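You operate a simulated robot arm through the tools that you are given. There is no shell and no other tool. Be economical: measure what you need, move in short steps, check, and stop when the job is done.

You run a simulated robot arm. Do the job below in one go: nothing can be reset, and whatever is moved stays where it is left.

## Task
Plug the dryer in, put the wet pink puff in the metal dish and blow it dry.
Fine: Plug in first. Run the dryer by its fan switch and turn it off again; the heat switch ends off.

Only the result counts: the job must be done as asked and must still hold three seconds after the hand-in. Knocking over, shifting, dropping, spilling or breaking anything else fails it.

## Robot
A 6-joint arm with a two-finger parallel gripper, fixed in place. Base frame: the origin is at the foot of the arm, x ahead of it, y to its left, z up; the work surface is at about z = 0. Units: m, rad, N and s.
With the tool pointing down near the work surface it reaches from about 0.14 to 0.58 m from the base axis. Its first joint turns from -1.152 to 1.152 rad. Payload 2.1 kg.
The TCP is the grasp point between the finger pads, 0.03 m short of the fingertips. In the tool frame z runs along the fingers and y along their closing line. The gripper opens to 0.094 m. The fingers are 0.028 m wide and 0.01 m thick; the gripper's body (0.05 by 0.096 m) begins 0.055 m behind the TCP.
Orientation is that of the tool frame in the base frame, as [roll, pitch, yaw] about the fixed x, y, z axes, in that order (R = Rz(yaw) Ry(pitch) Rx(roll)). With the fingers straight down and closing along the base's y, the tool's x points along the base's -x, its y along +y and its z along -z.

## Interface
- The arm moves only by the tool apply_moves. Its argument "series" is a list of rows, each a list of 6 numbers: the shift along the tool's x, y, z in units of 25 mm (1.0 is 25 mm), then the turn, a rotation vector about the tool's x, y, z in units of 5 degrees (1.0 is 5 degrees). In form: [[x, y, z, rx, ry, rz], ...]. A call has 1 to 10 rows; each row shifts and turns the commanded pose from where the row before left it, along the tool's axes as they then stand. "claw" is the gripper command, from -1 (fully open) to 1 (shut), values between in proportion, set as the call begins (left out, the last holds). A call with a number of a shift or a turn outside -1 to 1 is refused whole. A row lasts 0.2 s, in which the tool goes at most 0.05 m and 0.15 rad; a call with a longer step from one row to the next is refused whole, and so is a gripper value outside its range. Where a pose cannot be reached the arm comes as near as it can. A force on the tool above 90 N (or 10 N above the force at the start of the call, whichever is more), or a blocked arm, ends the call early, and 0.2 s more pass. The fingers move at their own pace (about 0.072 m/s each) and stop on an object; they squeeze with about 44 N. The grip force told is the motor's: it shows also when the fingers shut on nothing. Time passes only in rows, and 0.2 s behind the last, so rows that do not move let the fingers close. It gives the time, the measured TCP pose, the force on the tool (base axes), the opening and the grip force at its end, in the units of the frame above (readings bear some noise), and new pictures: "views" is both (left out), scene, wrist or none.
- Cameras (640 x 400 px; columns grow to the right, rows downward): "scene" is fixed at [0.0574, -0.3691, 0.5021]; the picture's right is [0.77, -0.64, 0.00], its down [-0.37, -0.44, -0.82] and it looks along [0.52, 0.63, -0.57] (base axes); focal length 235 px, centre (320, 200). "wrist" rides on the gripper at [0.076, 0.014, -0.103] in the tool frame; the picture's right is [-0.18, 0.98, 0.00], its down [-0.75, -0.14, -0.64] and it looks along [-0.63, -0.12, 0.77] (tool axes); focal length 243 px, centre (320, 200). There is no depth. A picture from a camera that has moved, and an enlarged one, comes with that camera's place and axes in the base frame and with its lens. The place of the scene camera against the robot may be out by one fixed shift of up to 0.018 m in any direction.
- enlarge(camera, box): a new picture of the part [left, top, right, bottom] of that camera's present view, enlarged. The clock stands still meanwhile.
- job_done(): hands the job in; it is judged then, once.

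Work in short steps. Places have to be worked out from the pictures, the camera data and where the tool is seen: move nearer, look again, correct. Check each grasp and each placing, and mend what went wrong. You have 120 turns and 170 pictures in all, those below and enlarged ones among them. Open the gripper and draw the arm clear of the work before you hand the job in, unless the task says otherwise; then end with one line.

The tools are called after "Emit:" as name(argument=value, ...) on one line, values as JSON. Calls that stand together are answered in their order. apply_moves: Moves the arm, as the interface text tells. Its arguments: {"type":"object","properties":{"series":{"type":"array"},"claw":{"type":"number"},"views":{"type":"string","enum":["both","scene","wrist","none"]}},"required":["series"]} The other tools are called the same way: enlarge (camera, box) takes an enlarged picture of a part of a camera's view; job_done () hands the job in.

At the start:

```text
clock: 0.0
tool_pos: [0.2636, 0.0189, 0.3588]
tool_rot: [-3.141, 0.002, -3.141]
force: [0.2, -0.1, 1.0]
grip_width: 0.0941
grasp_force: 0.1
```

scene: 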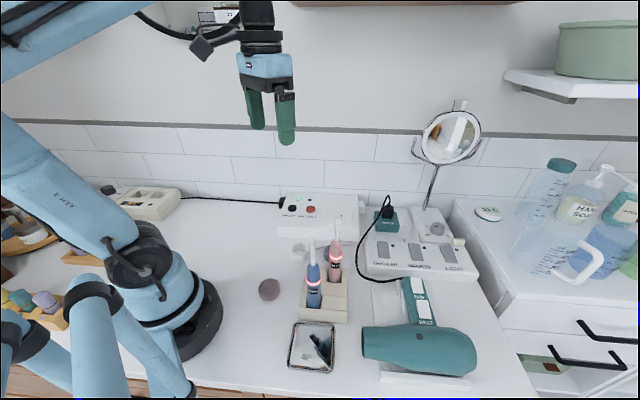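
wrist: 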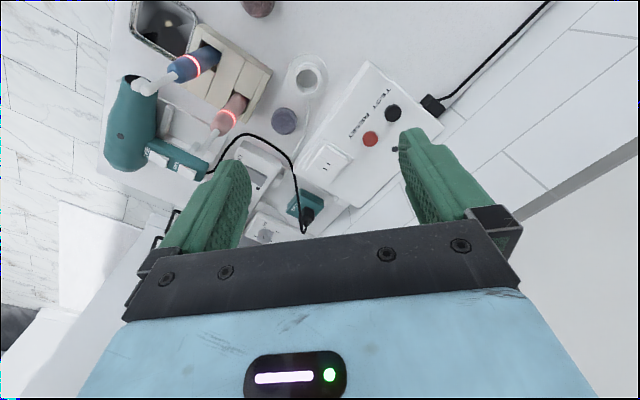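

I begin by looking closer at the scene: plug, outlets, dryer, puffs and dish.

Emit:
enlarge(camera="scene", box=[340, 180, 500, 280])

Emit:
enlarge(camera="scene", box=[240, 180, 400, 280])

Emit:
enlarge(camera="scene", box=[240, 260, 500, 400])

Emit:
enlarge(camera="wrist", box=[90, 0, 410, 240])

```text
4.00 times, centred on (420, 230) of scene
camera zoom: at [0.0574, -0.3691, 0.5021], right [0.77, -0.64, 0.0], down [-0.37, -0.44, -0.82], along [0.52, 0.63, -0.57], focal length 939 px, centre (-80, 80)
```

zoom: 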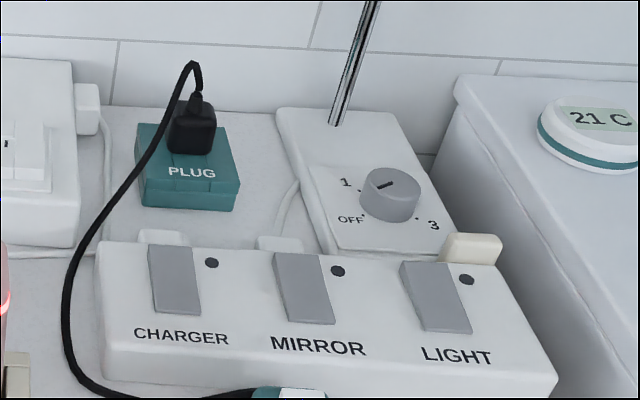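

```text
4.00 times, centred on (320, 230) of scene
camera zoom: at [0.0574, -0.3691, 0.5021], right [0.77, -0.64, 0.0], down [-0.37, -0.44, -0.82], along [0.52, 0.63, -0.57], focal length 939 px, centre (320, 80)
```

zoom: 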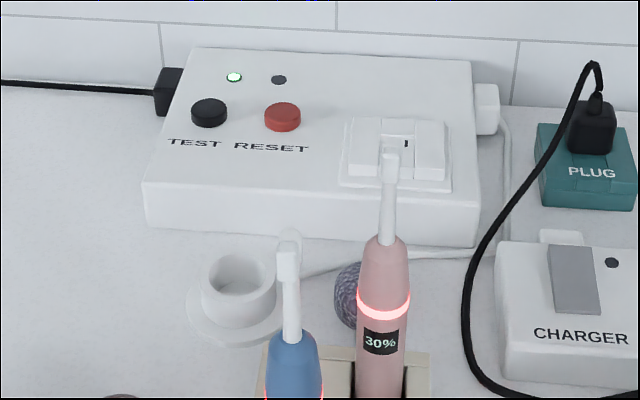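

```text
2.46 times, centred on (370, 330) of scene
camera zoom: at [0.0574, -0.3691, 0.5021], right [0.77, -0.64, 0.0], down [-0.37, -0.44, -0.82], along [0.52, 0.63, -0.57], focal length 578 px, centre (197, -120)
```

zoom: 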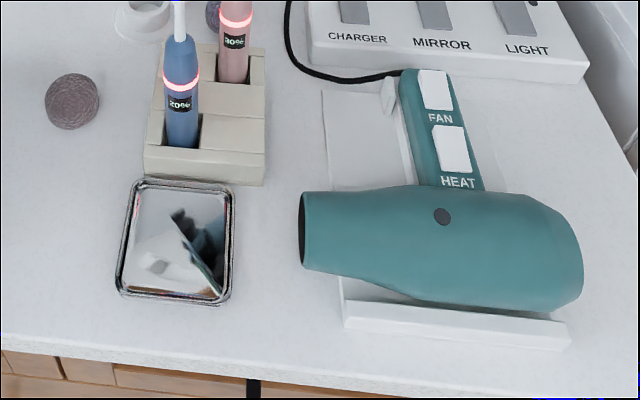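

```text
1.67 times, centred on (250, 120) of wrist
camera zoom: at [0.1864, 0.0324, 0.4598], right [0.18, 0.98, 0.0], down [0.75, -0.14, 0.64], along [0.63, -0.12, -0.77], focal length 404 px, centre (437, 333)
```

zoom: 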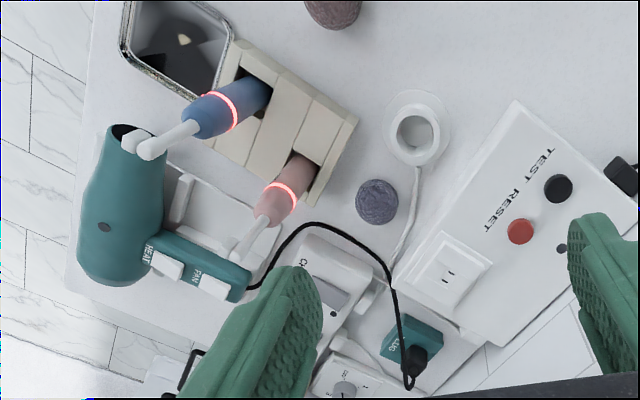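

The plug rests in the teal holder, the outlet is on the TEST/RESET box, and the puff near (0.175,-0.05) looks pink. I move forward over the outlet and plug for a closer wrist view.

Emit:
apply_moves(series=[[-1, 0, 0.5, 0, 0, 0], [-1, 0, 0.5, 0, 0, 0], [-1, 0, 0.5, 0, 0, 0], [-1, 0, 0.5, 0, 0, 0], [-1, 0, 0.5, 0, 0, 0]], views="both")

```text
clock: 1.2
tool_pos: [0.3909, 0.0196, 0.295]
tool_rot: [-3.141, 0.002, 3.141]
force: [-0.1, 0.0, 0.7]
grip_width: 0.0941
grasp_force: 0.0
camera wrist: at [0.3127, 0.032, 0.3967], right [0.18, 0.98, 0.0], down [0.75, -0.14, 0.64], along [0.63, -0.12, -0.77], focal length 243 px, centre (320, 200)
```

scene: 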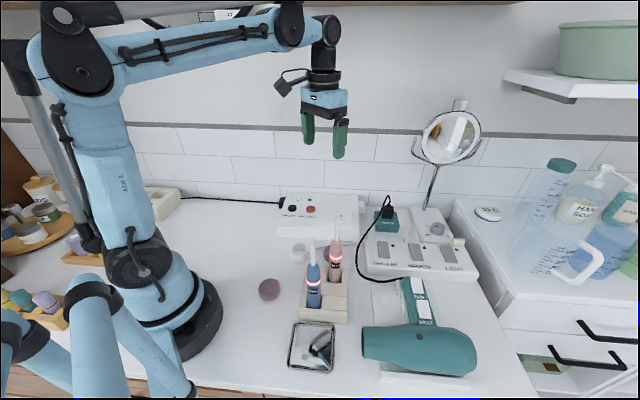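
wrist: 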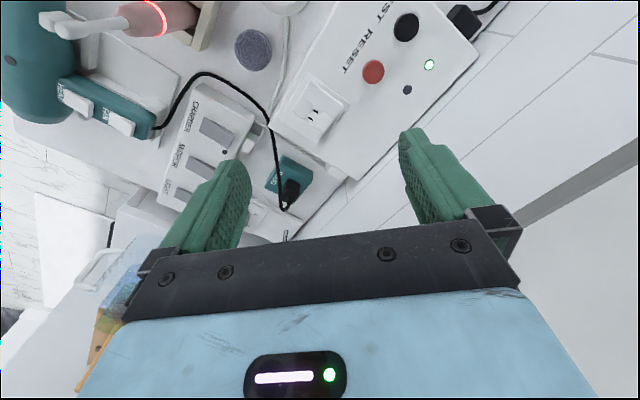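

Emit:
enlarge(camera="wrist", box=[230, 0, 470, 150])

Emit:
enlarge(camera="wrist", box=[160, 110, 352, 230])

```text
2.67 times, centred on (350, 75) of wrist
camera zoom: at [0.3127, 0.032, 0.3967], right [0.18, 0.98, 0.0], down [0.75, -0.14, 0.64], along [0.63, -0.12, -0.77], focal length 647 px, centre (240, 533)
```

zoom: 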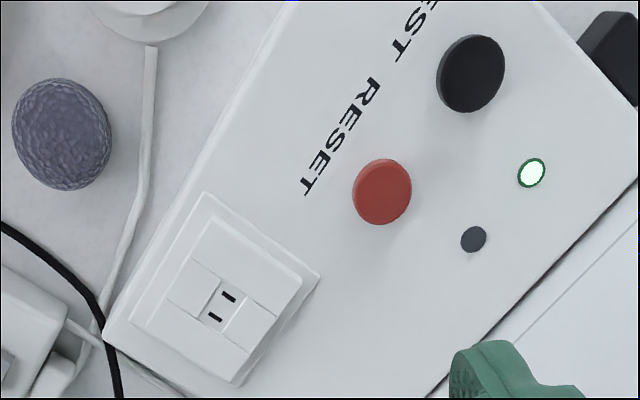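

```text
3.33 times, centred on (256, 170) of wrist
camera zoom: at [0.3127, 0.032, 0.3967], right [0.18, 0.98, 0.0], down [0.75, -0.14, 0.64], along [0.63, -0.12, -0.77], focal length 809 px, centre (533, 300)
```

zoom: 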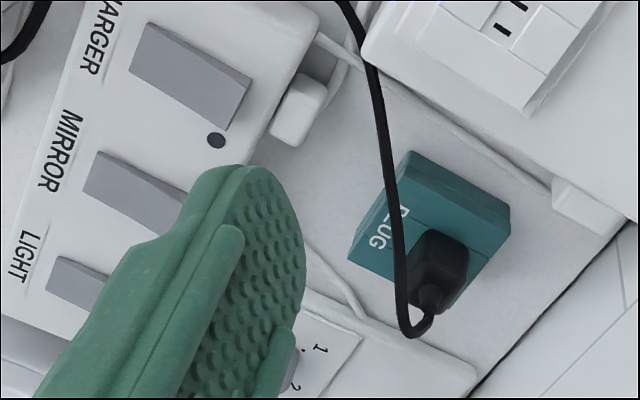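

Outlet slots sit near (0.443,-0.003,0.04), spaced along the wall direction (0.7,-0.7); the plug is near (0.56,-0.066). I turn the tool 45° to align its closing line with the wall.

Emit:
apply_moves(series=[[0, 0, 0, 0, 0, -1], [0, 0, 0, 0, 0, -1], [0, 0, 0, 0, 0, -1], [0, 0, 0, 0, 0, -1], [0, 0, 0, 0, 0, -1], [0, 0, 0, 0, 0, -1], [0, 0, 0, 0, 0, -1], [0, 0, 0, 0, 0, -1], [0, 0, 0, 0, 0, -1]], views="wrist")

```text
clock: 3.2
tool_pos: [0.3892, 0.0186, 0.2955]
tool_rot: [-3.14, 0.002, -2.356]
force: [-0.3, 0.9, -0.1]
grip_width: 0.094
grasp_force: 0.0
camera wrist: at [0.3239, -0.0263, 0.3976], right [-0.57, 0.82, 0.0], down [0.63, 0.43, 0.64], along [0.53, 0.36, -0.77], focal length 243 px, centre (320, 200)
```

wrist: 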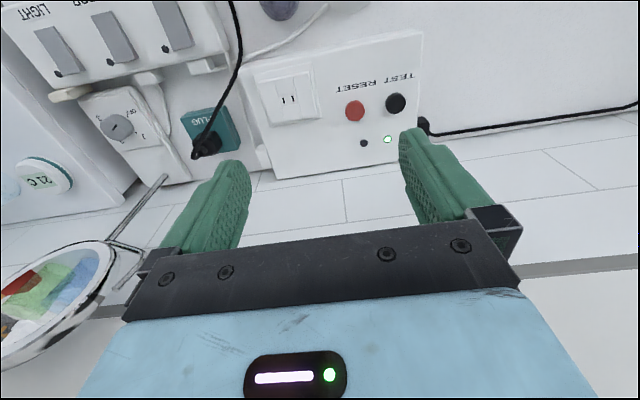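

Emit:
enlarge(camera="wrist", box=[150, 50, 342, 170])

```text
3.33 times, centred on (246, 110) of wrist
camera zoom: at [0.3239, -0.0263, 0.3976], right [-0.57, 0.82, 0.0], down [0.63, 0.43, 0.64], along [0.53, 0.36, -0.77], focal length 809 px, centre (567, 500)
```

zoom: 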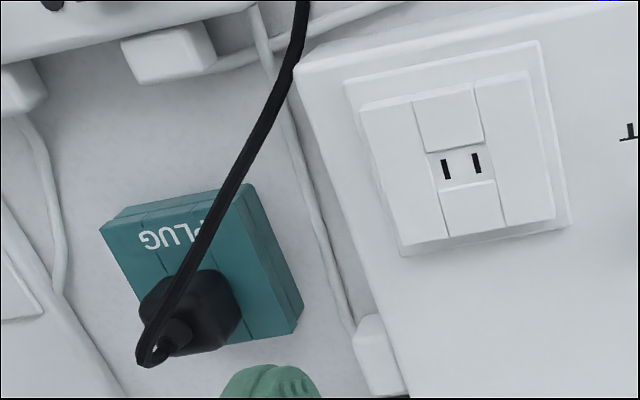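

Emit:
apply_moves(series=[[-0.377, -0.943, 0.433, 0, 0, 0], [-0.377, -0.943, 0.433, 0, 0, 0], [-0.377, -0.943, 0.433, 0, 0, 0], [-0.377, -0.943, 0.433, 0, 0, 0], [-0.377, -0.943, 0.433, 0, 0, 0], [-0.377, -0.943, 0.433, 0, 0, 0]], views="both")

```text
clock: 4.6
tool_pos: [0.5297, -0.042, 0.2312]
tool_rot: [-3.139, 0.001, -2.354]
force: [-0.6, -0.3, 0.2]
grip_width: 0.0938
grasp_force: 0.0
camera wrist: at [0.4637, -0.0865, 0.3332], right [-0.57, 0.82, 0.0], down [0.63, 0.43, 0.64], along [0.53, 0.36, -0.77], focal length 243 px, centre (320, 200)
```

scene: 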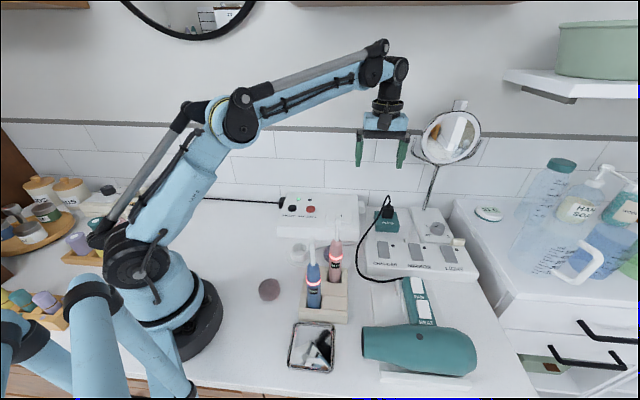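
wrist: 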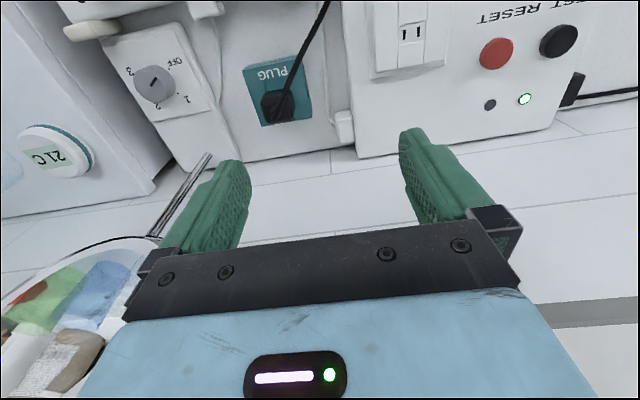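

Emit:
enlarge(camera="wrist", box=[224, 30, 352, 140])

Emit:
enlarge(camera="wrist", box=[360, 0, 488, 80])

```text
3.64 times, centred on (288, 85) of wrist
camera zoom: at [0.4637, -0.0865, 0.3332], right [-0.57, 0.82, 0.0], down [0.63, 0.43, 0.64], along [0.53, 0.36, -0.77], focal length 882 px, centre (436, 618)
```

zoom: 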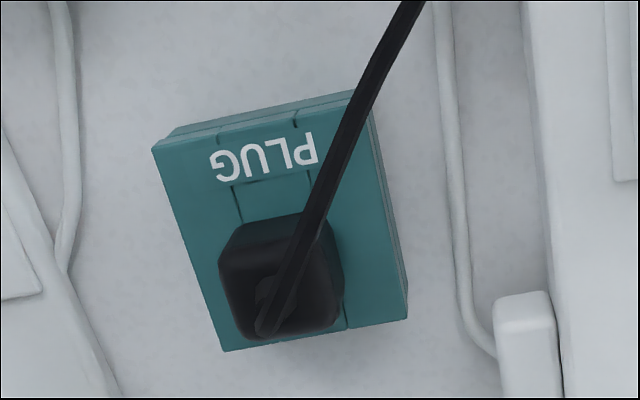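

```text
5.00 times, centred on (424, 40) of wrist
camera zoom: at [0.4637, -0.0865, 0.3332], right [-0.57, 0.82, 0.0], down [0.63, 0.43, 0.64], along [0.53, 0.36, -0.77], focal length 1213 px, centre (-200, 1000)
```

zoom: 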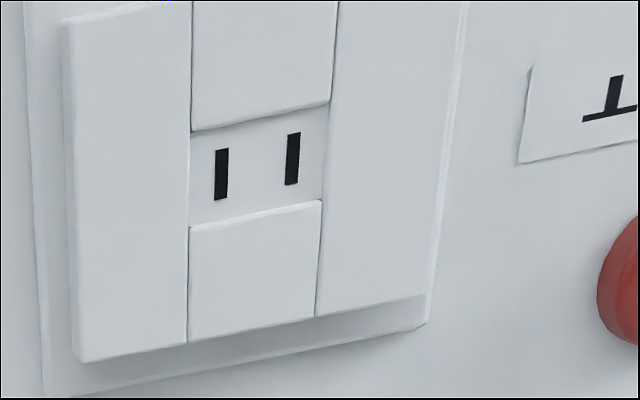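

Plug body is estimated at (0.575,-0.072), outlet at (0.436,-0.0015,0.057). I go above the plug at z≈0.13.

Emit:
apply_moves(series=[[-0.086, -0.426, 0.808, 0, 0, 0], [-0.086, -0.426, 0.808, 0, 0, 0], [-0.086, -0.426, 0.808, 0, 0, 0], [-0.086, -0.426, 0.808, 0, 0, 0], [-0.086, -0.426, 0.808, 0, 0, 0]], views="both")

```text
clock: 5.8
tool_pos: [0.5737, -0.0712, 0.1305]
tool_rot: [-3.139, 0.002, -2.356]
force: [0.1, -0.4, 0.4]
grip_width: 0.094
grasp_force: 0.0
camera wrist: at [0.5089, -0.1168, 0.2324], right [-0.57, 0.82, 0.0], down [0.63, 0.43, 0.64], along [0.53, 0.36, -0.77], focal length 243 px, centre (320, 200)
```

scene: 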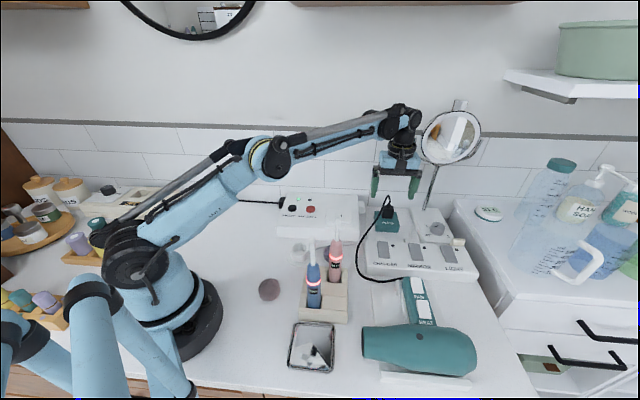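
wrist: 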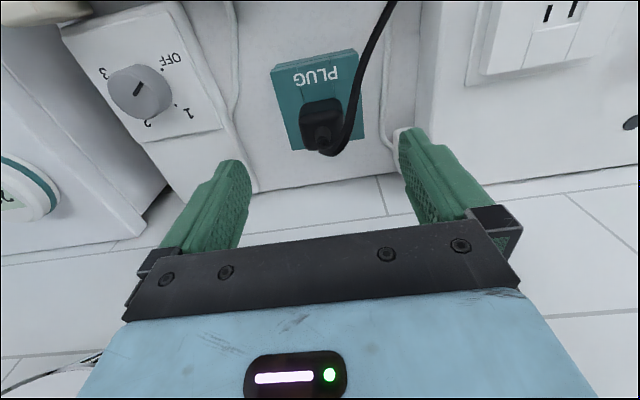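

Emit:
enlarge(camera="wrist", box=[250, 30, 410, 170])

Emit:
enlarge(camera="scene", box=[350, 160, 430, 240])

```text
2.86 times, centred on (330, 100) of wrist
camera zoom: at [0.5089, -0.1168, 0.2324], right [-0.57, 0.82, 0.0], down [0.63, 0.43, 0.64], along [0.53, 0.36, -0.77], focal length 693 px, centre (291, 486)
```

zoom: 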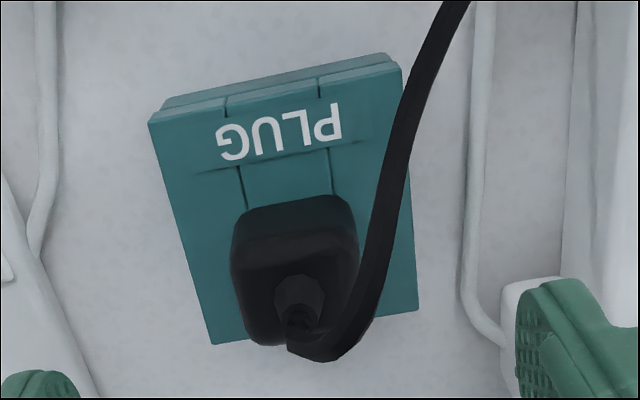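

```text
5.00 times, centred on (390, 200) of scene
camera zoom: at [0.0574, -0.3691, 0.5021], right [0.77, -0.64, 0.0], down [-0.37, -0.44, -0.82], along [0.52, 0.63, -0.57], focal length 1174 px, centre (-30, 200)
```

zoom: 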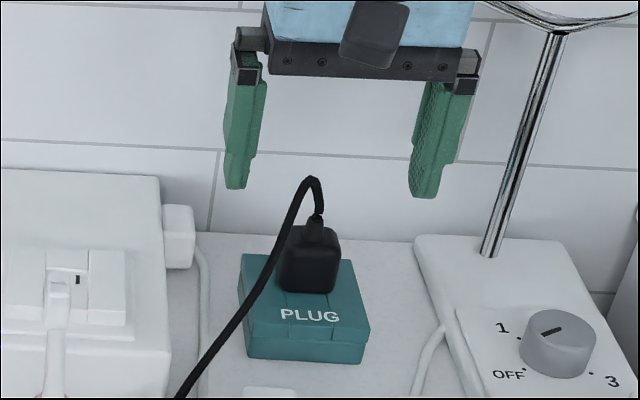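

Holder top ≈0.02, plug body ≈0.02–0.05; TCP is centred above it. Descend to z≈0.057 with the tips just above the holder.

Emit:
apply_moves(series=[[-0.05, 0, 1, 0, 0, 0], [0, 0, 1, 0, 0, 0], [0, 0, 0.93, 0, 0, 0]], views="both")

```text
clock: 6.6
tool_pos: [0.5758, -0.0697, 0.0552]
tool_rot: [-3.14, 0.003, -2.355]
force: [1.3, 0.6, -0.3]
grip_width: 0.0941
grasp_force: 0.0
camera wrist: at [0.5107, -0.1143, 0.1583], right [-0.57, 0.82, 0.0], down [0.63, 0.43, 0.64], along [0.53, 0.36, -0.77], focal length 243 px, centre (320, 200)
```

scene: 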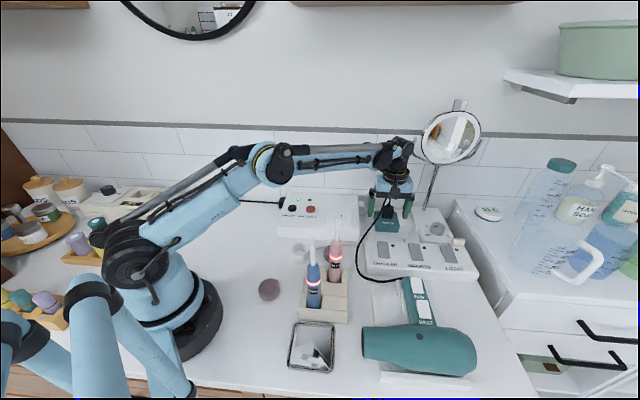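
wrist: 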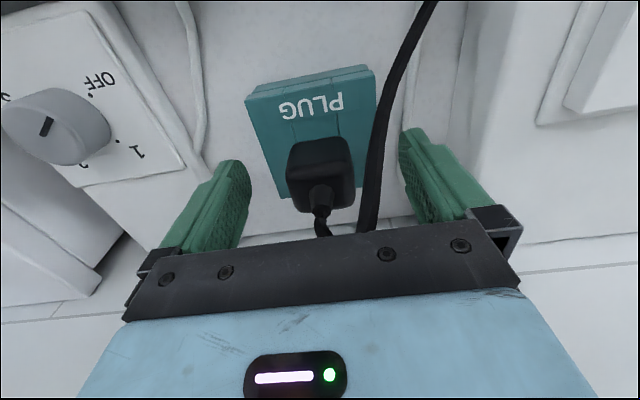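

Fingers straddle the plug well. Closing.

Emit:
apply_moves(series=[[0, 0, 0, 0, 0, 0], [0, 0, 0, 0, 0, 0], [0, 0, 0, 0, 0, 0], [0, 0, 0, 0, 0, 0]], claw=1, views="both")

```text
clock: 7.6
tool_pos: [0.5749, -0.0681, 0.0562]
tool_rot: [3.138, -0.001, -2.355]
force: [-22.1, 12.5, -13.4]
grip_width: 0.0678
grasp_force: 44.6
camera wrist: at [0.5104, -0.1136, 0.1582], right [-0.57, 0.82, 0.0], down [0.63, 0.43, 0.64], along [0.53, 0.36, -0.77], focal length 243 px, centre (320, 200)
```

scene: 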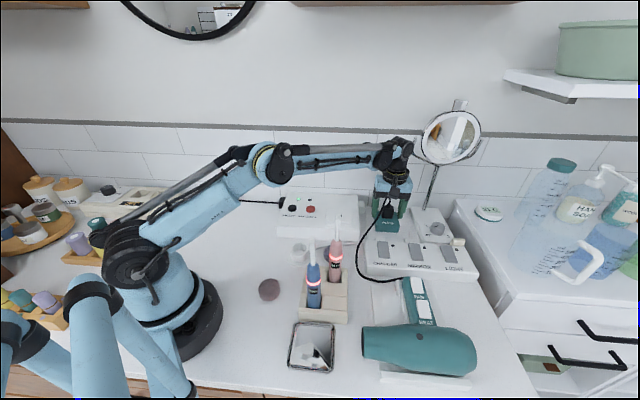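
wrist: 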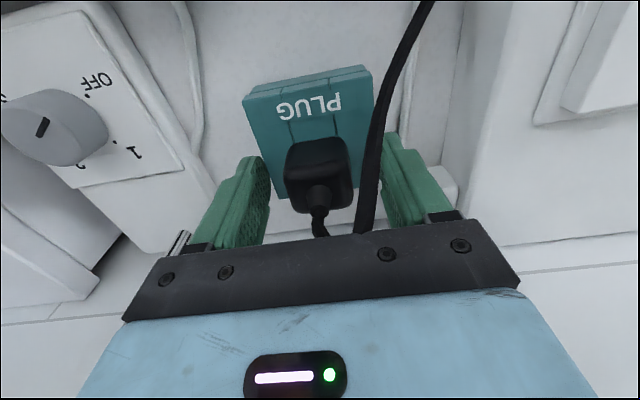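

The fingers closed on the holder (0.068 wide), not the plug, so its top is higher than judged. Open, raise 10 mm.

Emit:
apply_moves(series=[[0, 0, 0, 0, 0, 0], [0, 0, 0, 0, 0, 0], [0, 0, -0.4, 0, 0, 0]], claw=-1, views="both")

Emit:
enlarge(camera="scene", box=[350, 160, 430, 240])

Emit:
enlarge(camera="wrist", box=[200, 60, 460, 240])

```text
clock: 8.4
tool_pos: [0.5761, -0.0687, 0.0663]
tool_rot: [-3.14, 0.002, -2.355]
force: [1.0, 0.1, 0.6]
grip_width: 0.0941
grasp_force: 0.0
camera wrist: at [0.5111, -0.1143, 0.1682], right [-0.57, 0.82, 0.0], down [0.63, 0.43, 0.64], along [0.53, 0.36, -0.77], focal length 243 px, centre (320, 200)
```

scene: 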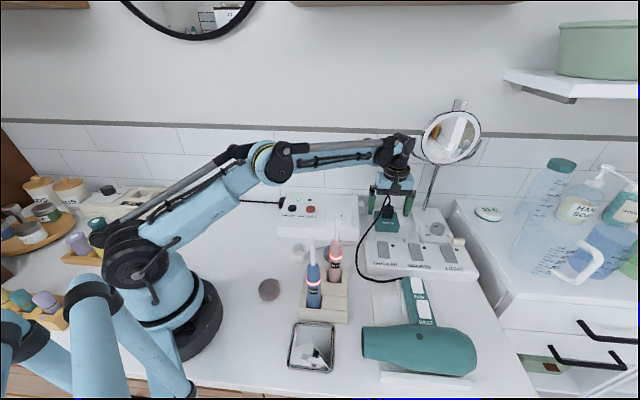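
wrist: 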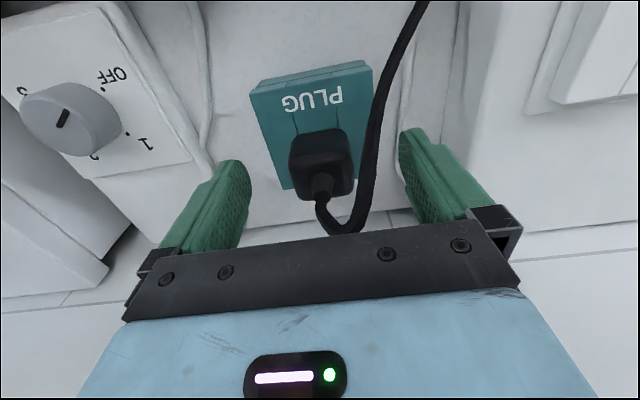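

```text
5.00 times, centred on (390, 200) of scene
camera zoom: at [0.0574, -0.3691, 0.5021], right [0.77, -0.64, 0.0], down [-0.37, -0.44, -0.82], along [0.52, 0.63, -0.57], focal length 1174 px, centre (-30, 200)
```

zoom: 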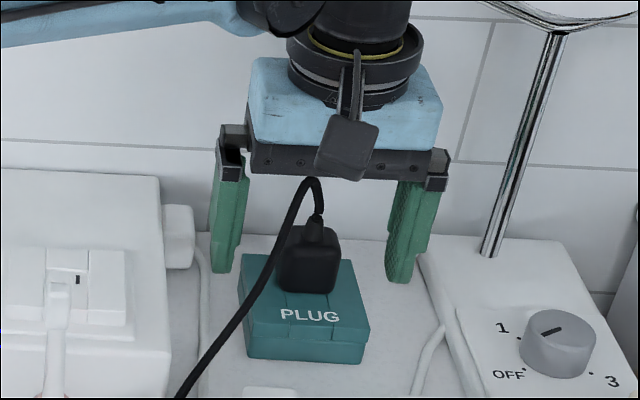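

```text
2.22 times, centred on (330, 150) of wrist
camera zoom: at [0.5111, -0.1143, 0.1682], right [-0.57, 0.82, 0.0], down [0.63, 0.43, 0.64], along [0.53, 0.36, -0.77], focal length 539 px, centre (298, 311)
```

zoom: 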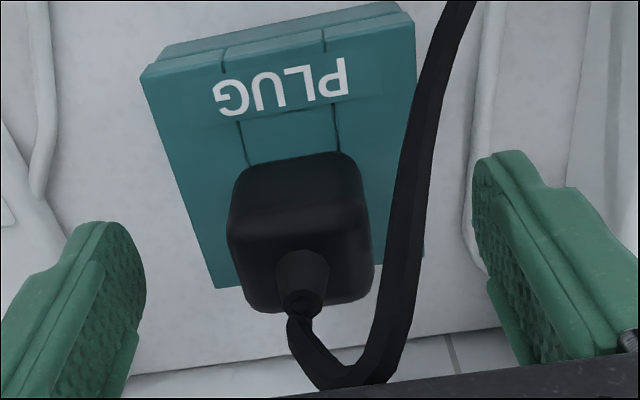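

Emit:
apply_moves(series=[[0, 0, -0.08, 0, 0, 0], [0, 0, 0, 0, 0, 0], [0, 0, 0, 0, 0, 0], [0, 0, 0, 0, 0, 0]], claw=1, views="wrist")

```text
clock: 9.4
tool_pos: [0.5758, -0.0688, 0.0701]
tool_rot: [-3.138, 0.002, -2.355]
force: [0.7, -0.8, 26.6]
grip_width: 0.0348
grasp_force: 44.0
camera wrist: at [0.5112, -0.1145, 0.1721], right [-0.57, 0.82, 0.0], down [0.63, 0.43, 0.64], along [0.53, 0.36, -0.76], focal length 243 px, centre (320, 200)
```

wrist: 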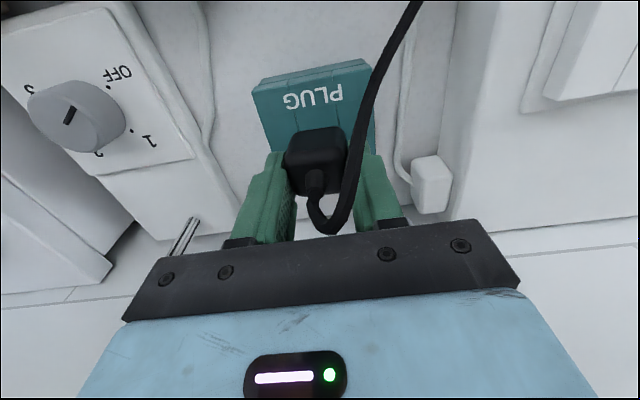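

Gripped at 0.035 — the plug. Lift straight up 75 mm.

Emit:
apply_moves(series=[[0, 0, -0.5, 0, 0, 0], [0, 0, -0.5, 0, 0, 0], [0, 0, -1, 0, 0, 0], [0, 0, -1, 0, 0, 0]], views="both")

Emit:
enlarge(camera="wrist", box=[220, 60, 420, 240])

Emit:
enlarge(camera="scene", box=[350, 130, 450, 240])

```text
clock: 10.4
tool_pos: [0.5735, -0.0706, 0.1446]
tool_rot: [-3.139, 0.003, -2.355]
force: [0.1, -0.2, -0.2]
grip_width: 0.0328
grasp_force: 43.8
camera wrist: at [0.509, -0.1156, 0.2456], right [-0.57, 0.82, 0.0], down [0.63, 0.43, 0.64], along [0.53, 0.36, -0.77], focal length 243 px, centre (320, 200)
```

scene: 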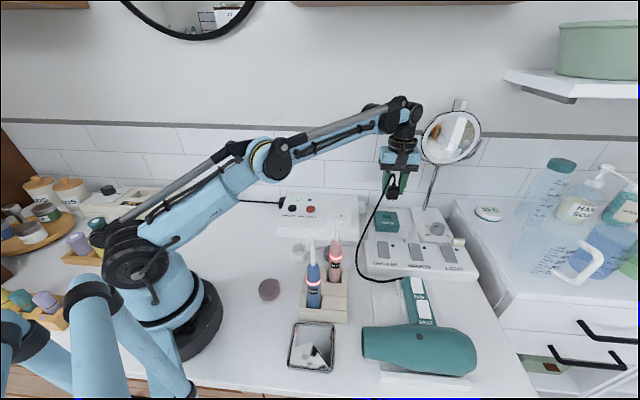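
wrist: 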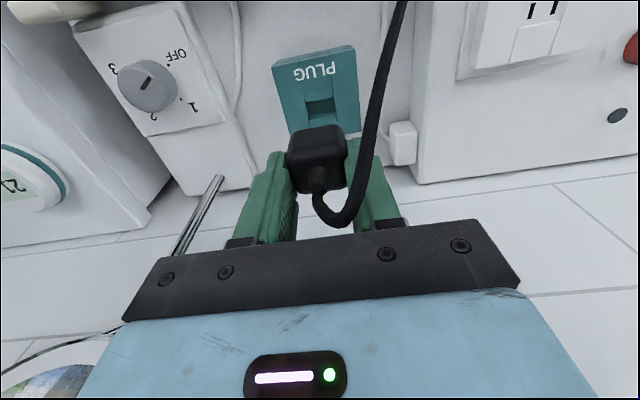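

```text
2.22 times, centred on (320, 150) of wrist
camera zoom: at [0.509, -0.1156, 0.2456], right [-0.57, 0.82, 0.0], down [0.63, 0.43, 0.64], along [0.53, 0.36, -0.77], focal length 539 px, centre (320, 311)
```

zoom: 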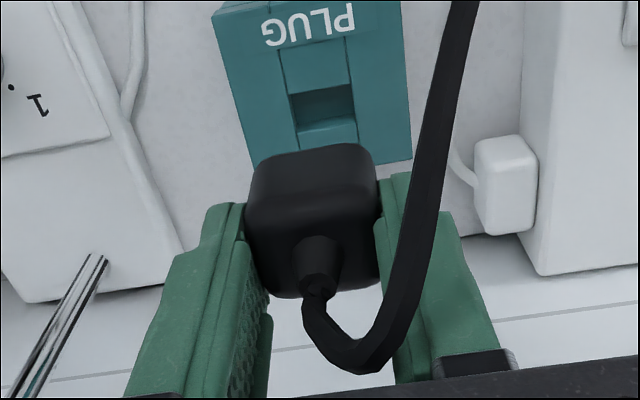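

```text
3.64 times, centred on (400, 185) of scene
camera zoom: at [0.0574, -0.3691, 0.5021], right [0.77, -0.64, 0.0], down [-0.37, -0.44, -0.82], along [0.52, 0.63, -0.57], focal length 854 px, centre (29, 254)
```

zoom: 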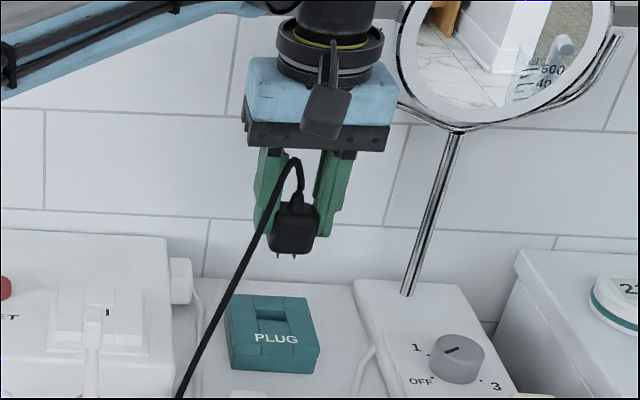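

Plug is held upright with prongs showing; pocket in holder is empty. Move to above the outlet at the same height.

Emit:
apply_moves(series=[[0.323, 0.974, 0, 0, 0, 0], [0.323, 0.974, 0, 0, 0, 0], [0.323, 0.974, 0, 0, 0, 0], [0.323, 0.974, 0, 0, 0, 0], [0.323, 0.974, 0, 0, 0, 0], [0.323, 0.974, 0, 0, 0, 0]], views="both")

Emit:
enlarge(camera="wrist", box=[220, 60, 420, 240])

Emit:
enlarge(camera="scene", box=[290, 130, 390, 240])

```text
clock: 11.8
tool_pos: [0.4392, -0.003, 0.1434]
tool_rot: [-3.141, 0.002, -2.355]
force: [-0.7, 0.1, 0.4]
grip_width: 0.033
grasp_force: 44.2
camera wrist: at [0.3734, -0.0477, 0.2447], right [-0.57, 0.82, 0.0], down [0.63, 0.43, 0.64], along [0.53, 0.36, -0.77], focal length 243 px, centre (320, 200)
```

scene: 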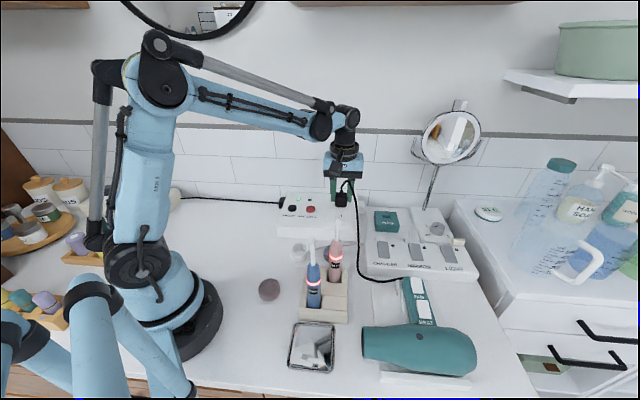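
wrist: 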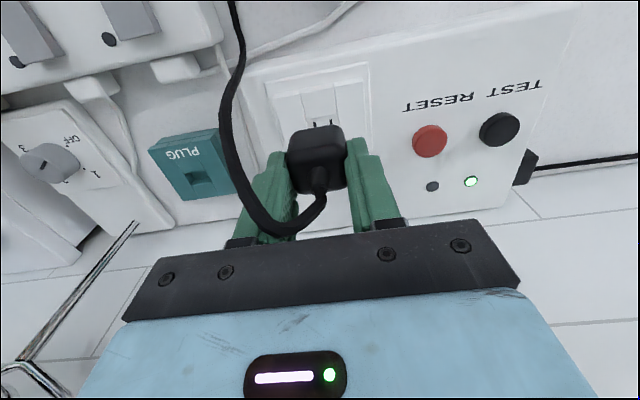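

```text
2.22 times, centred on (320, 150) of wrist
camera zoom: at [0.3734, -0.0477, 0.2447], right [-0.57, 0.82, 0.0], down [0.63, 0.43, 0.64], along [0.53, 0.36, -0.77], focal length 539 px, centre (320, 311)
```

zoom: 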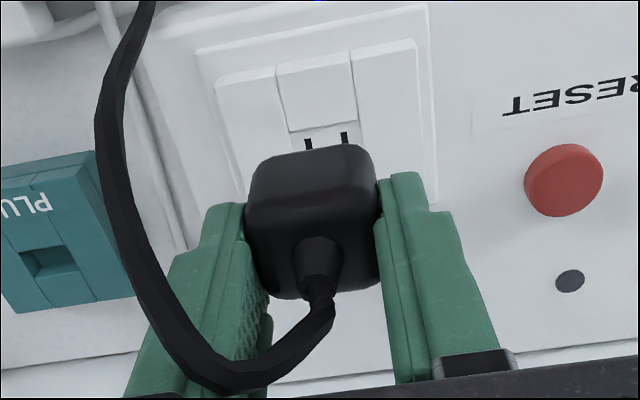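

```text
3.64 times, centred on (340, 185) of scene
camera zoom: at [0.0574, -0.3691, 0.5021], right [0.77, -0.64, 0.0], down [-0.37, -0.44, -0.82], along [0.52, 0.63, -0.57], focal length 854 px, centre (247, 254)
```

zoom: 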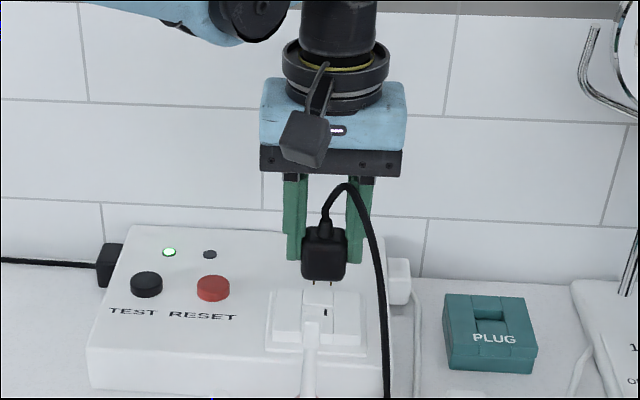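

Emit:
enlarge(camera="scene", box=[320, 185, 360, 225])

Emit:
enlarge(camera="wrist", box=[280, 80, 370, 150])

```text
10.00 times, centred on (340, 205) of scene
camera zoom: at [0.0574, -0.3691, 0.5021], right [0.77, -0.64, 0.0], down [-0.37, -0.44, -0.82], along [0.52, 0.63, -0.57], focal length 2347 px, centre (120, 150)
```

zoom: 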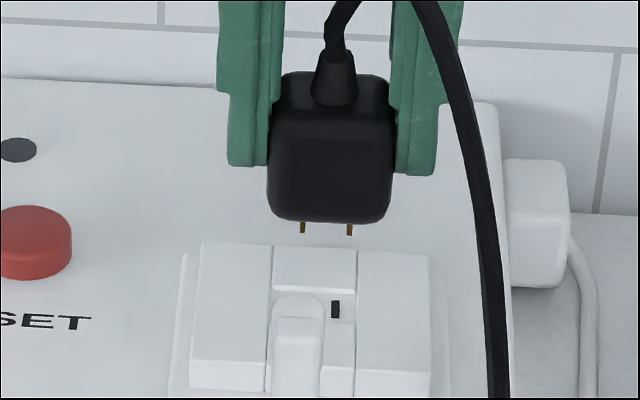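

```text
5.71 times, centred on (325, 115) of wrist
camera zoom: at [0.3734, -0.0477, 0.2447], right [-0.57, 0.82, 0.0], down [0.63, 0.43, 0.64], along [0.53, 0.36, -0.77], focal length 1386 px, centre (291, 686)
```

zoom: 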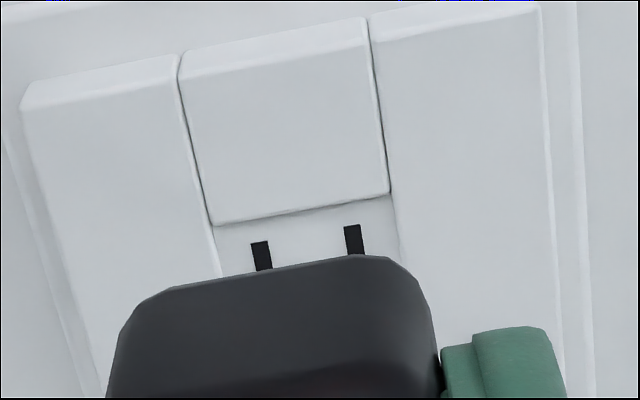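

Aligned roughly; scene shows plug needs ≈3 mm toward +tool y. I shift that and descend 18 mm, then re-check prongs against slots.

Emit:
apply_moves(series=[[0, 0.11, 0.36, 0, 0, 0], [0, 0, 0.36, 0, 0, 0]], views="none")

Emit:
enlarge(camera="scene", box=[320, 185, 360, 225])

Emit:
enlarge(camera="wrist", box=[240, 50, 400, 200])

```text
clock: 12.4
tool_pos: [0.4363, 0.0008, 0.1248]
tool_rot: [-3.14, 0.002, -2.357]
force: [-0.2, 0.4, -1.0]
grip_width: 0.0328
grasp_force: 44.1
```

```text
10.00 times, centred on (340, 205) of scene
camera zoom: at [0.0574, -0.3691, 0.5021], right [0.77, -0.64, 0.0], down [-0.37, -0.44, -0.82], along [0.52, 0.63, -0.57], focal length 2347 px, centre (120, 150)
```

zoom: 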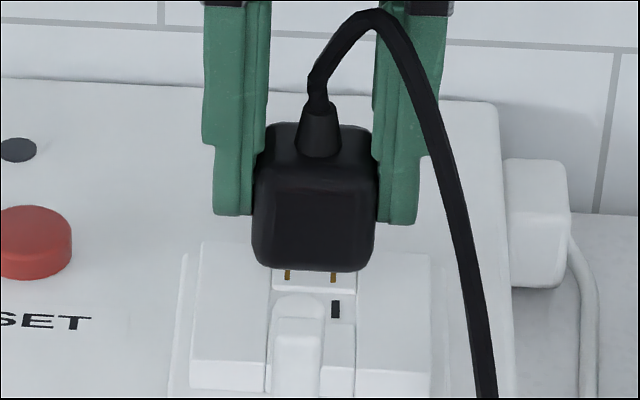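

```text
2.67 times, centred on (320, 125) of wrist
camera zoom: at [0.3714, -0.0445, 0.2271], right [-0.57, 0.82, 0.0], down [0.63, 0.43, 0.64], along [0.53, 0.36, -0.77], focal length 647 px, centre (320, 400)
```

zoom: 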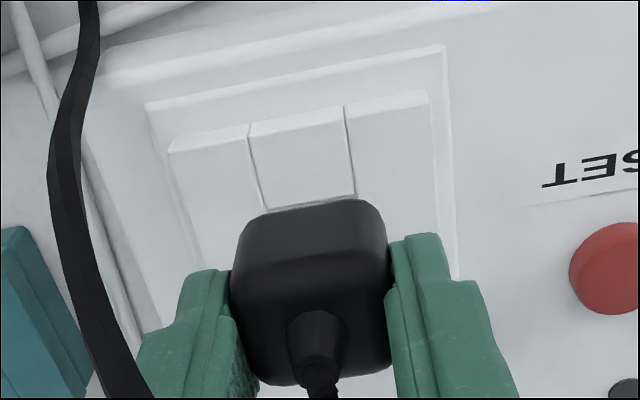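

Prongs now nearly line up laterally (≈0.7 mm back). Descend 5 mm and compare again.

Emit:
apply_moves(series=[[0, -0.03, 0.2, 0, 0, 0]], views="none")

Emit:
enlarge(camera="scene", box=[325, 195, 355, 225])

```text
clock: 12.8
tool_pos: [0.437, -0.0002, 0.1213]
tool_rot: [-3.139, 0.002, -2.357]
force: [-0.1, -0.5, 0.0]
grip_width: 0.0326
grasp_force: 44.0
```

```text
13.33 times, centred on (340, 210) of scene
camera zoom: at [0.0574, -0.3691, 0.5021], right [0.77, -0.64, 0.0], down [-0.37, -0.44, -0.82], along [0.52, 0.63, -0.57], focal length 3130 px, centre (53, 67)
```

zoom: 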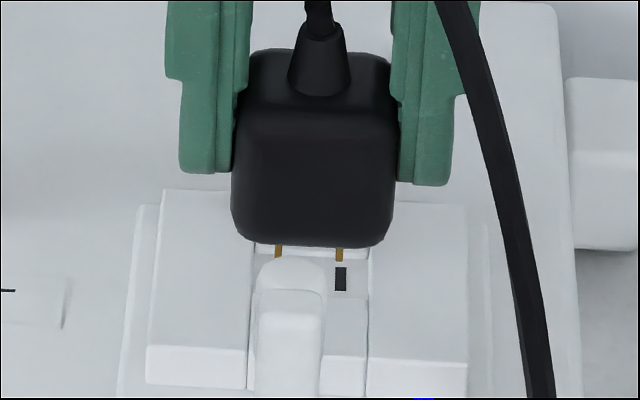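

Emit:
apply_moves(series=[[0, 0, 0.16, 0, 0, 0]], views="none")

Emit:
enlarge(camera="scene", box=[330, 200, 352, 222])

```text
clock: 13.2
tool_pos: [0.4371, -0.0001, 0.1173]
tool_rot: [-3.14, 0.003, -2.357]
force: [0.0, 0.8, -0.4]
grip_width: 0.0327
grasp_force: 44.0
```

```text
16.00 times, centred on (341, 211) of scene
camera zoom: at [0.0574, -0.3691, 0.5021], right [0.77, -0.64, 0.0], down [-0.37, -0.44, -0.82], along [0.52, 0.63, -0.57], focal length 3756 px, centre (-16, 24)
```

zoom: 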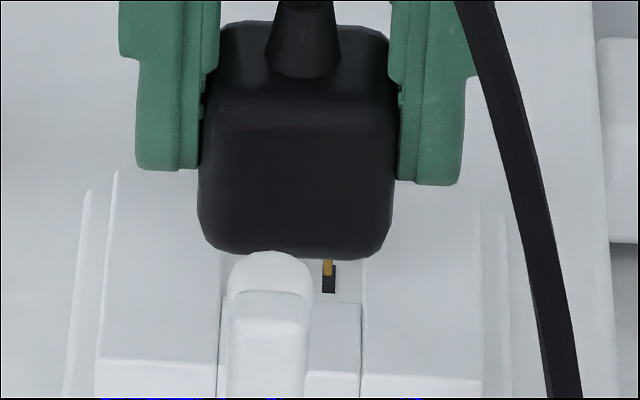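

Emit:
apply_moves(series=[[0, 0, 0.12, 0, 0, 0]], views="none")

Emit:
enlarge(camera="scene", box=[330, 200, 352, 222])

```text
clock: 13.6
tool_pos: [0.4382, -0.0001, 0.1141]
tool_rot: [-3.139, 0.002, -2.358]
force: [-0.6, 1.1, -0.3]
grip_width: 0.0329
grasp_force: 44.3
```

```text
16.00 times, centred on (341, 211) of scene
camera zoom: at [0.0574, -0.3691, 0.5021], right [0.77, -0.64, 0.0], down [-0.37, -0.44, -0.82], along [0.52, 0.63, -0.57], focal length 3756 px, centre (-16, 24)
```

zoom: 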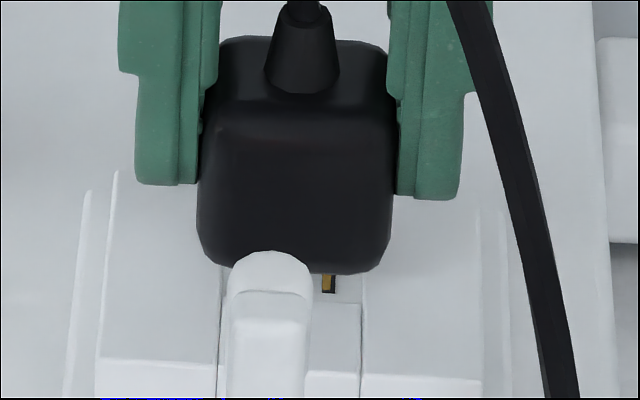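

Prong tip visually at the slot's front end with no force; continue 3 mm.

Emit:
apply_moves(series=[[0, 0, 0.12, 0, 0, 0]], views="none")

Emit:
enlarge(camera="scene", box=[330, 200, 352, 222])

```text
clock: 14.0
tool_pos: [0.436, 0.0004, 0.1123]
tool_rot: [-3.141, 0.001, -2.354]
force: [0.9, 1.2, 24.7]
grip_width: 0.0328
grasp_force: 44.1
```

```text
16.00 times, centred on (341, 211) of scene
camera zoom: at [0.0573, -0.3691, 0.5022], right [0.77, -0.64, 0.0], down [-0.37, -0.44, -0.82], along [0.52, 0.63, -0.57], focal length 3756 px, centre (-16, 24)
```

zoom: 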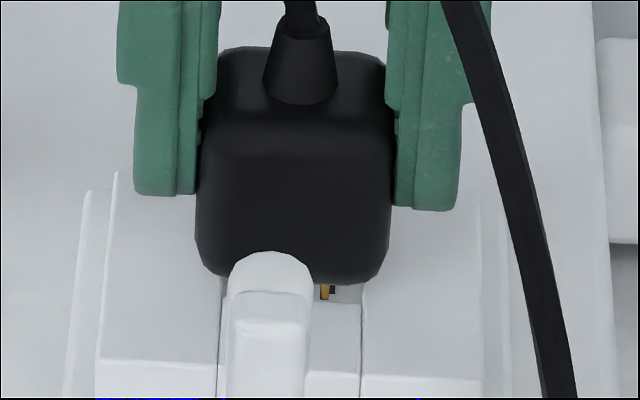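

Contact (25 N) with the prong ≈3 mm short of the slot (toward the front) and ≈0.7 mm left. Lift 4 mm, shift −x 2.8 mm, −y 0.7 mm, recheck.

Emit:
apply_moves(series=[[0, 0, -0.16, 0, 0, 0], [-0.112, -0.028, 0, 0, 0, 0]], views="none")

Emit:
enlarge(camera="scene", box=[330, 200, 352, 222])

```text
clock: 14.6
tool_pos: [0.4383, 0.0007, 0.1157]
tool_rot: [-3.14, 0.002, -2.357]
force: [-0.2, 0.6, -0.7]
grip_width: 0.0327
grasp_force: 44.3
```

```text
16.00 times, centred on (341, 211) of scene
camera zoom: at [0.0574, -0.3691, 0.5021], right [0.77, -0.64, 0.0], down [-0.37, -0.44, -0.82], along [0.52, 0.63, -0.57], focal length 3756 px, centre (-16, 24)
```

zoom: 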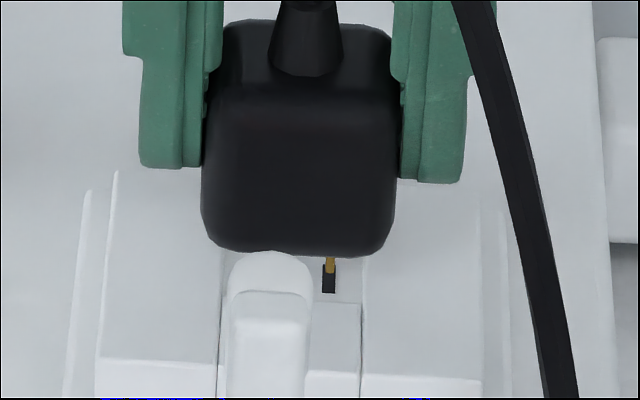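

Now the prong falls inside the slot outline. Nudge 0.7 mm back and descend gently 6 mm.

Emit:
apply_moves(series=[[0.028, 0, 0.06, 0, 0, 0], [0, 0, 0.06, 0, 0, 0], [0, 0, 0.06, 0, 0, 0], [0, 0, 0.06, 0, 0, 0]], views="none")

Emit:
enlarge(camera="scene", box=[330, 200, 352, 222])

```text
clock: 15.6
tool_pos: [0.4379, 0.0003, 0.1091]
tool_rot: [3.141, 0.002, -2.356]
force: [-0.8, -0.4, 5.1]
grip_width: 0.0327
grasp_force: 44.2
```

```text
16.00 times, centred on (341, 211) of scene
camera zoom: at [0.0574, -0.3691, 0.5022], right [0.77, -0.64, 0.0], down [-0.37, -0.44, -0.82], along [0.52, 0.63, -0.57], focal length 3756 px, centre (-16, 24)
```

zoom: 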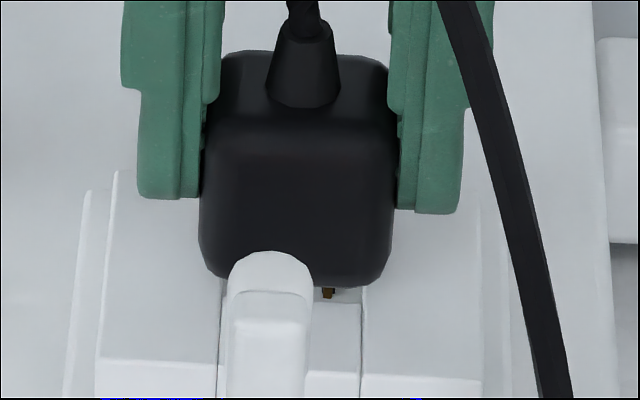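

It's entering (below previous contact height with only 5 N). Push on further.

Emit:
apply_moves(series=[[0, 0, 0.1, 0, 0, 0], [0, 0, 0.1, 0, 0, 0], [0, 0, 0.1, 0, 0, 0], [0, 0, 0.1, 0, 0, 0]], views="none")

Emit:
enlarge(camera="scene", box=[320, 190, 360, 230])

```text
clock: 16.6
tool_pos: [0.4383, 0.0016, 0.1]
tool_rot: [-3.14, 0.004, -2.355]
force: [3.8, 8.3, 64.1]
grip_width: 0.0331
grasp_force: 43.7
```

```text
10.00 times, centred on (340, 210) of scene
camera zoom: at [0.0571, -0.3691, 0.5022], right [0.77, -0.64, 0.0], down [-0.36, -0.44, -0.82], along [0.52, 0.63, -0.57], focal length 2347 px, centre (120, 100)
```

zoom: 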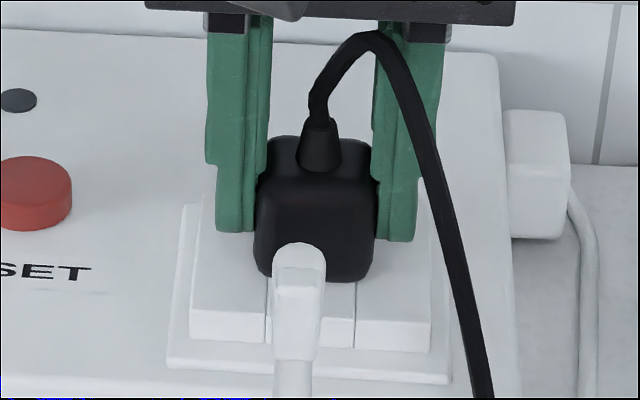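

Inserted ~12 mm with 64 N seating force: it looks home. Release and rise straight up, checking the plug stays.

Emit:
apply_moves(series=[[0, 0, 0, 0, 0, 0], [0, 0, 0, 0, 0, 0], [0, 0, 0, 0, 0, 0]], claw=-1, views="none")

Emit:
apply_moves(series=[[0, 0, -1, 0, 0, 0], [0, 0, -1, 0, 0, 0], [0, 0, -1, 0, 0, 0], [0, 0, -1, 0, 0, 0]], views="both")

Emit:
enlarge(camera="scene", box=[270, 180, 370, 240])

Emit:
enlarge(camera="wrist", box=[220, 40, 540, 210])

```text
clock: 17.4
tool_pos: [0.4386, 0.0004, 0.0987]
tool_rot: [-3.14, 0.0, -2.356]
force: [0.0, 0.7, 0.4]
grip_width: 0.094
grasp_force: 0.0
```

```text
clock: 18.4
tool_pos: [0.4382, 0.003, 0.2]
tool_rot: [-3.141, 0.002, -2.355]
force: [-0.8, 0.5, -0.4]
grip_width: 0.094
grasp_force: 0.0
camera wrist: at [0.3739, -0.0419, 0.3011], right [-0.57, 0.82, 0.0], down [0.63, 0.43, 0.64], along [0.53, 0.36, -0.77], focal length 243 px, centre (320, 200)
```

scene: 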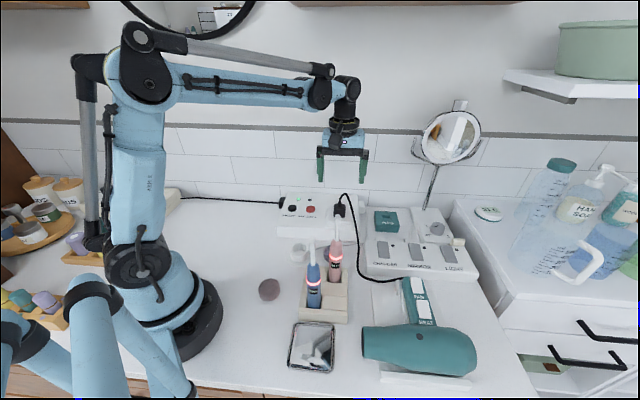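
wrist: 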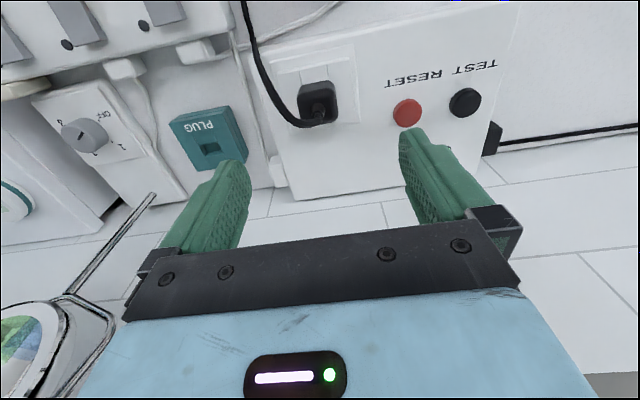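

```text
6.40 times, centred on (320, 210) of scene
camera zoom: at [0.0574, -0.3691, 0.5021], right [0.77, -0.64, 0.0], down [-0.37, -0.44, -0.82], along [0.52, 0.63, -0.57], focal length 1502 px, centre (320, 136)
```

zoom: 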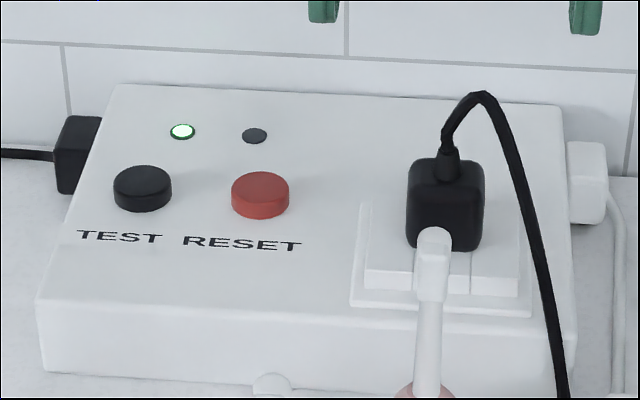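

```text
2.00 times, centred on (380, 125) of wrist
camera zoom: at [0.3739, -0.0419, 0.3011], right [-0.57, 0.82, 0.0], down [0.63, 0.43, 0.64], along [0.53, 0.36, -0.77], focal length 485 px, centre (200, 350)
```

zoom: 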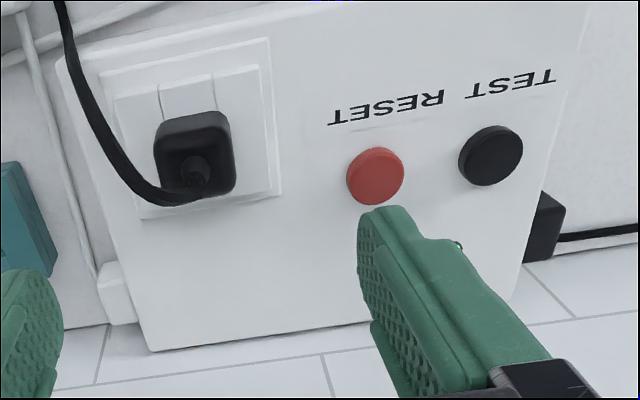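

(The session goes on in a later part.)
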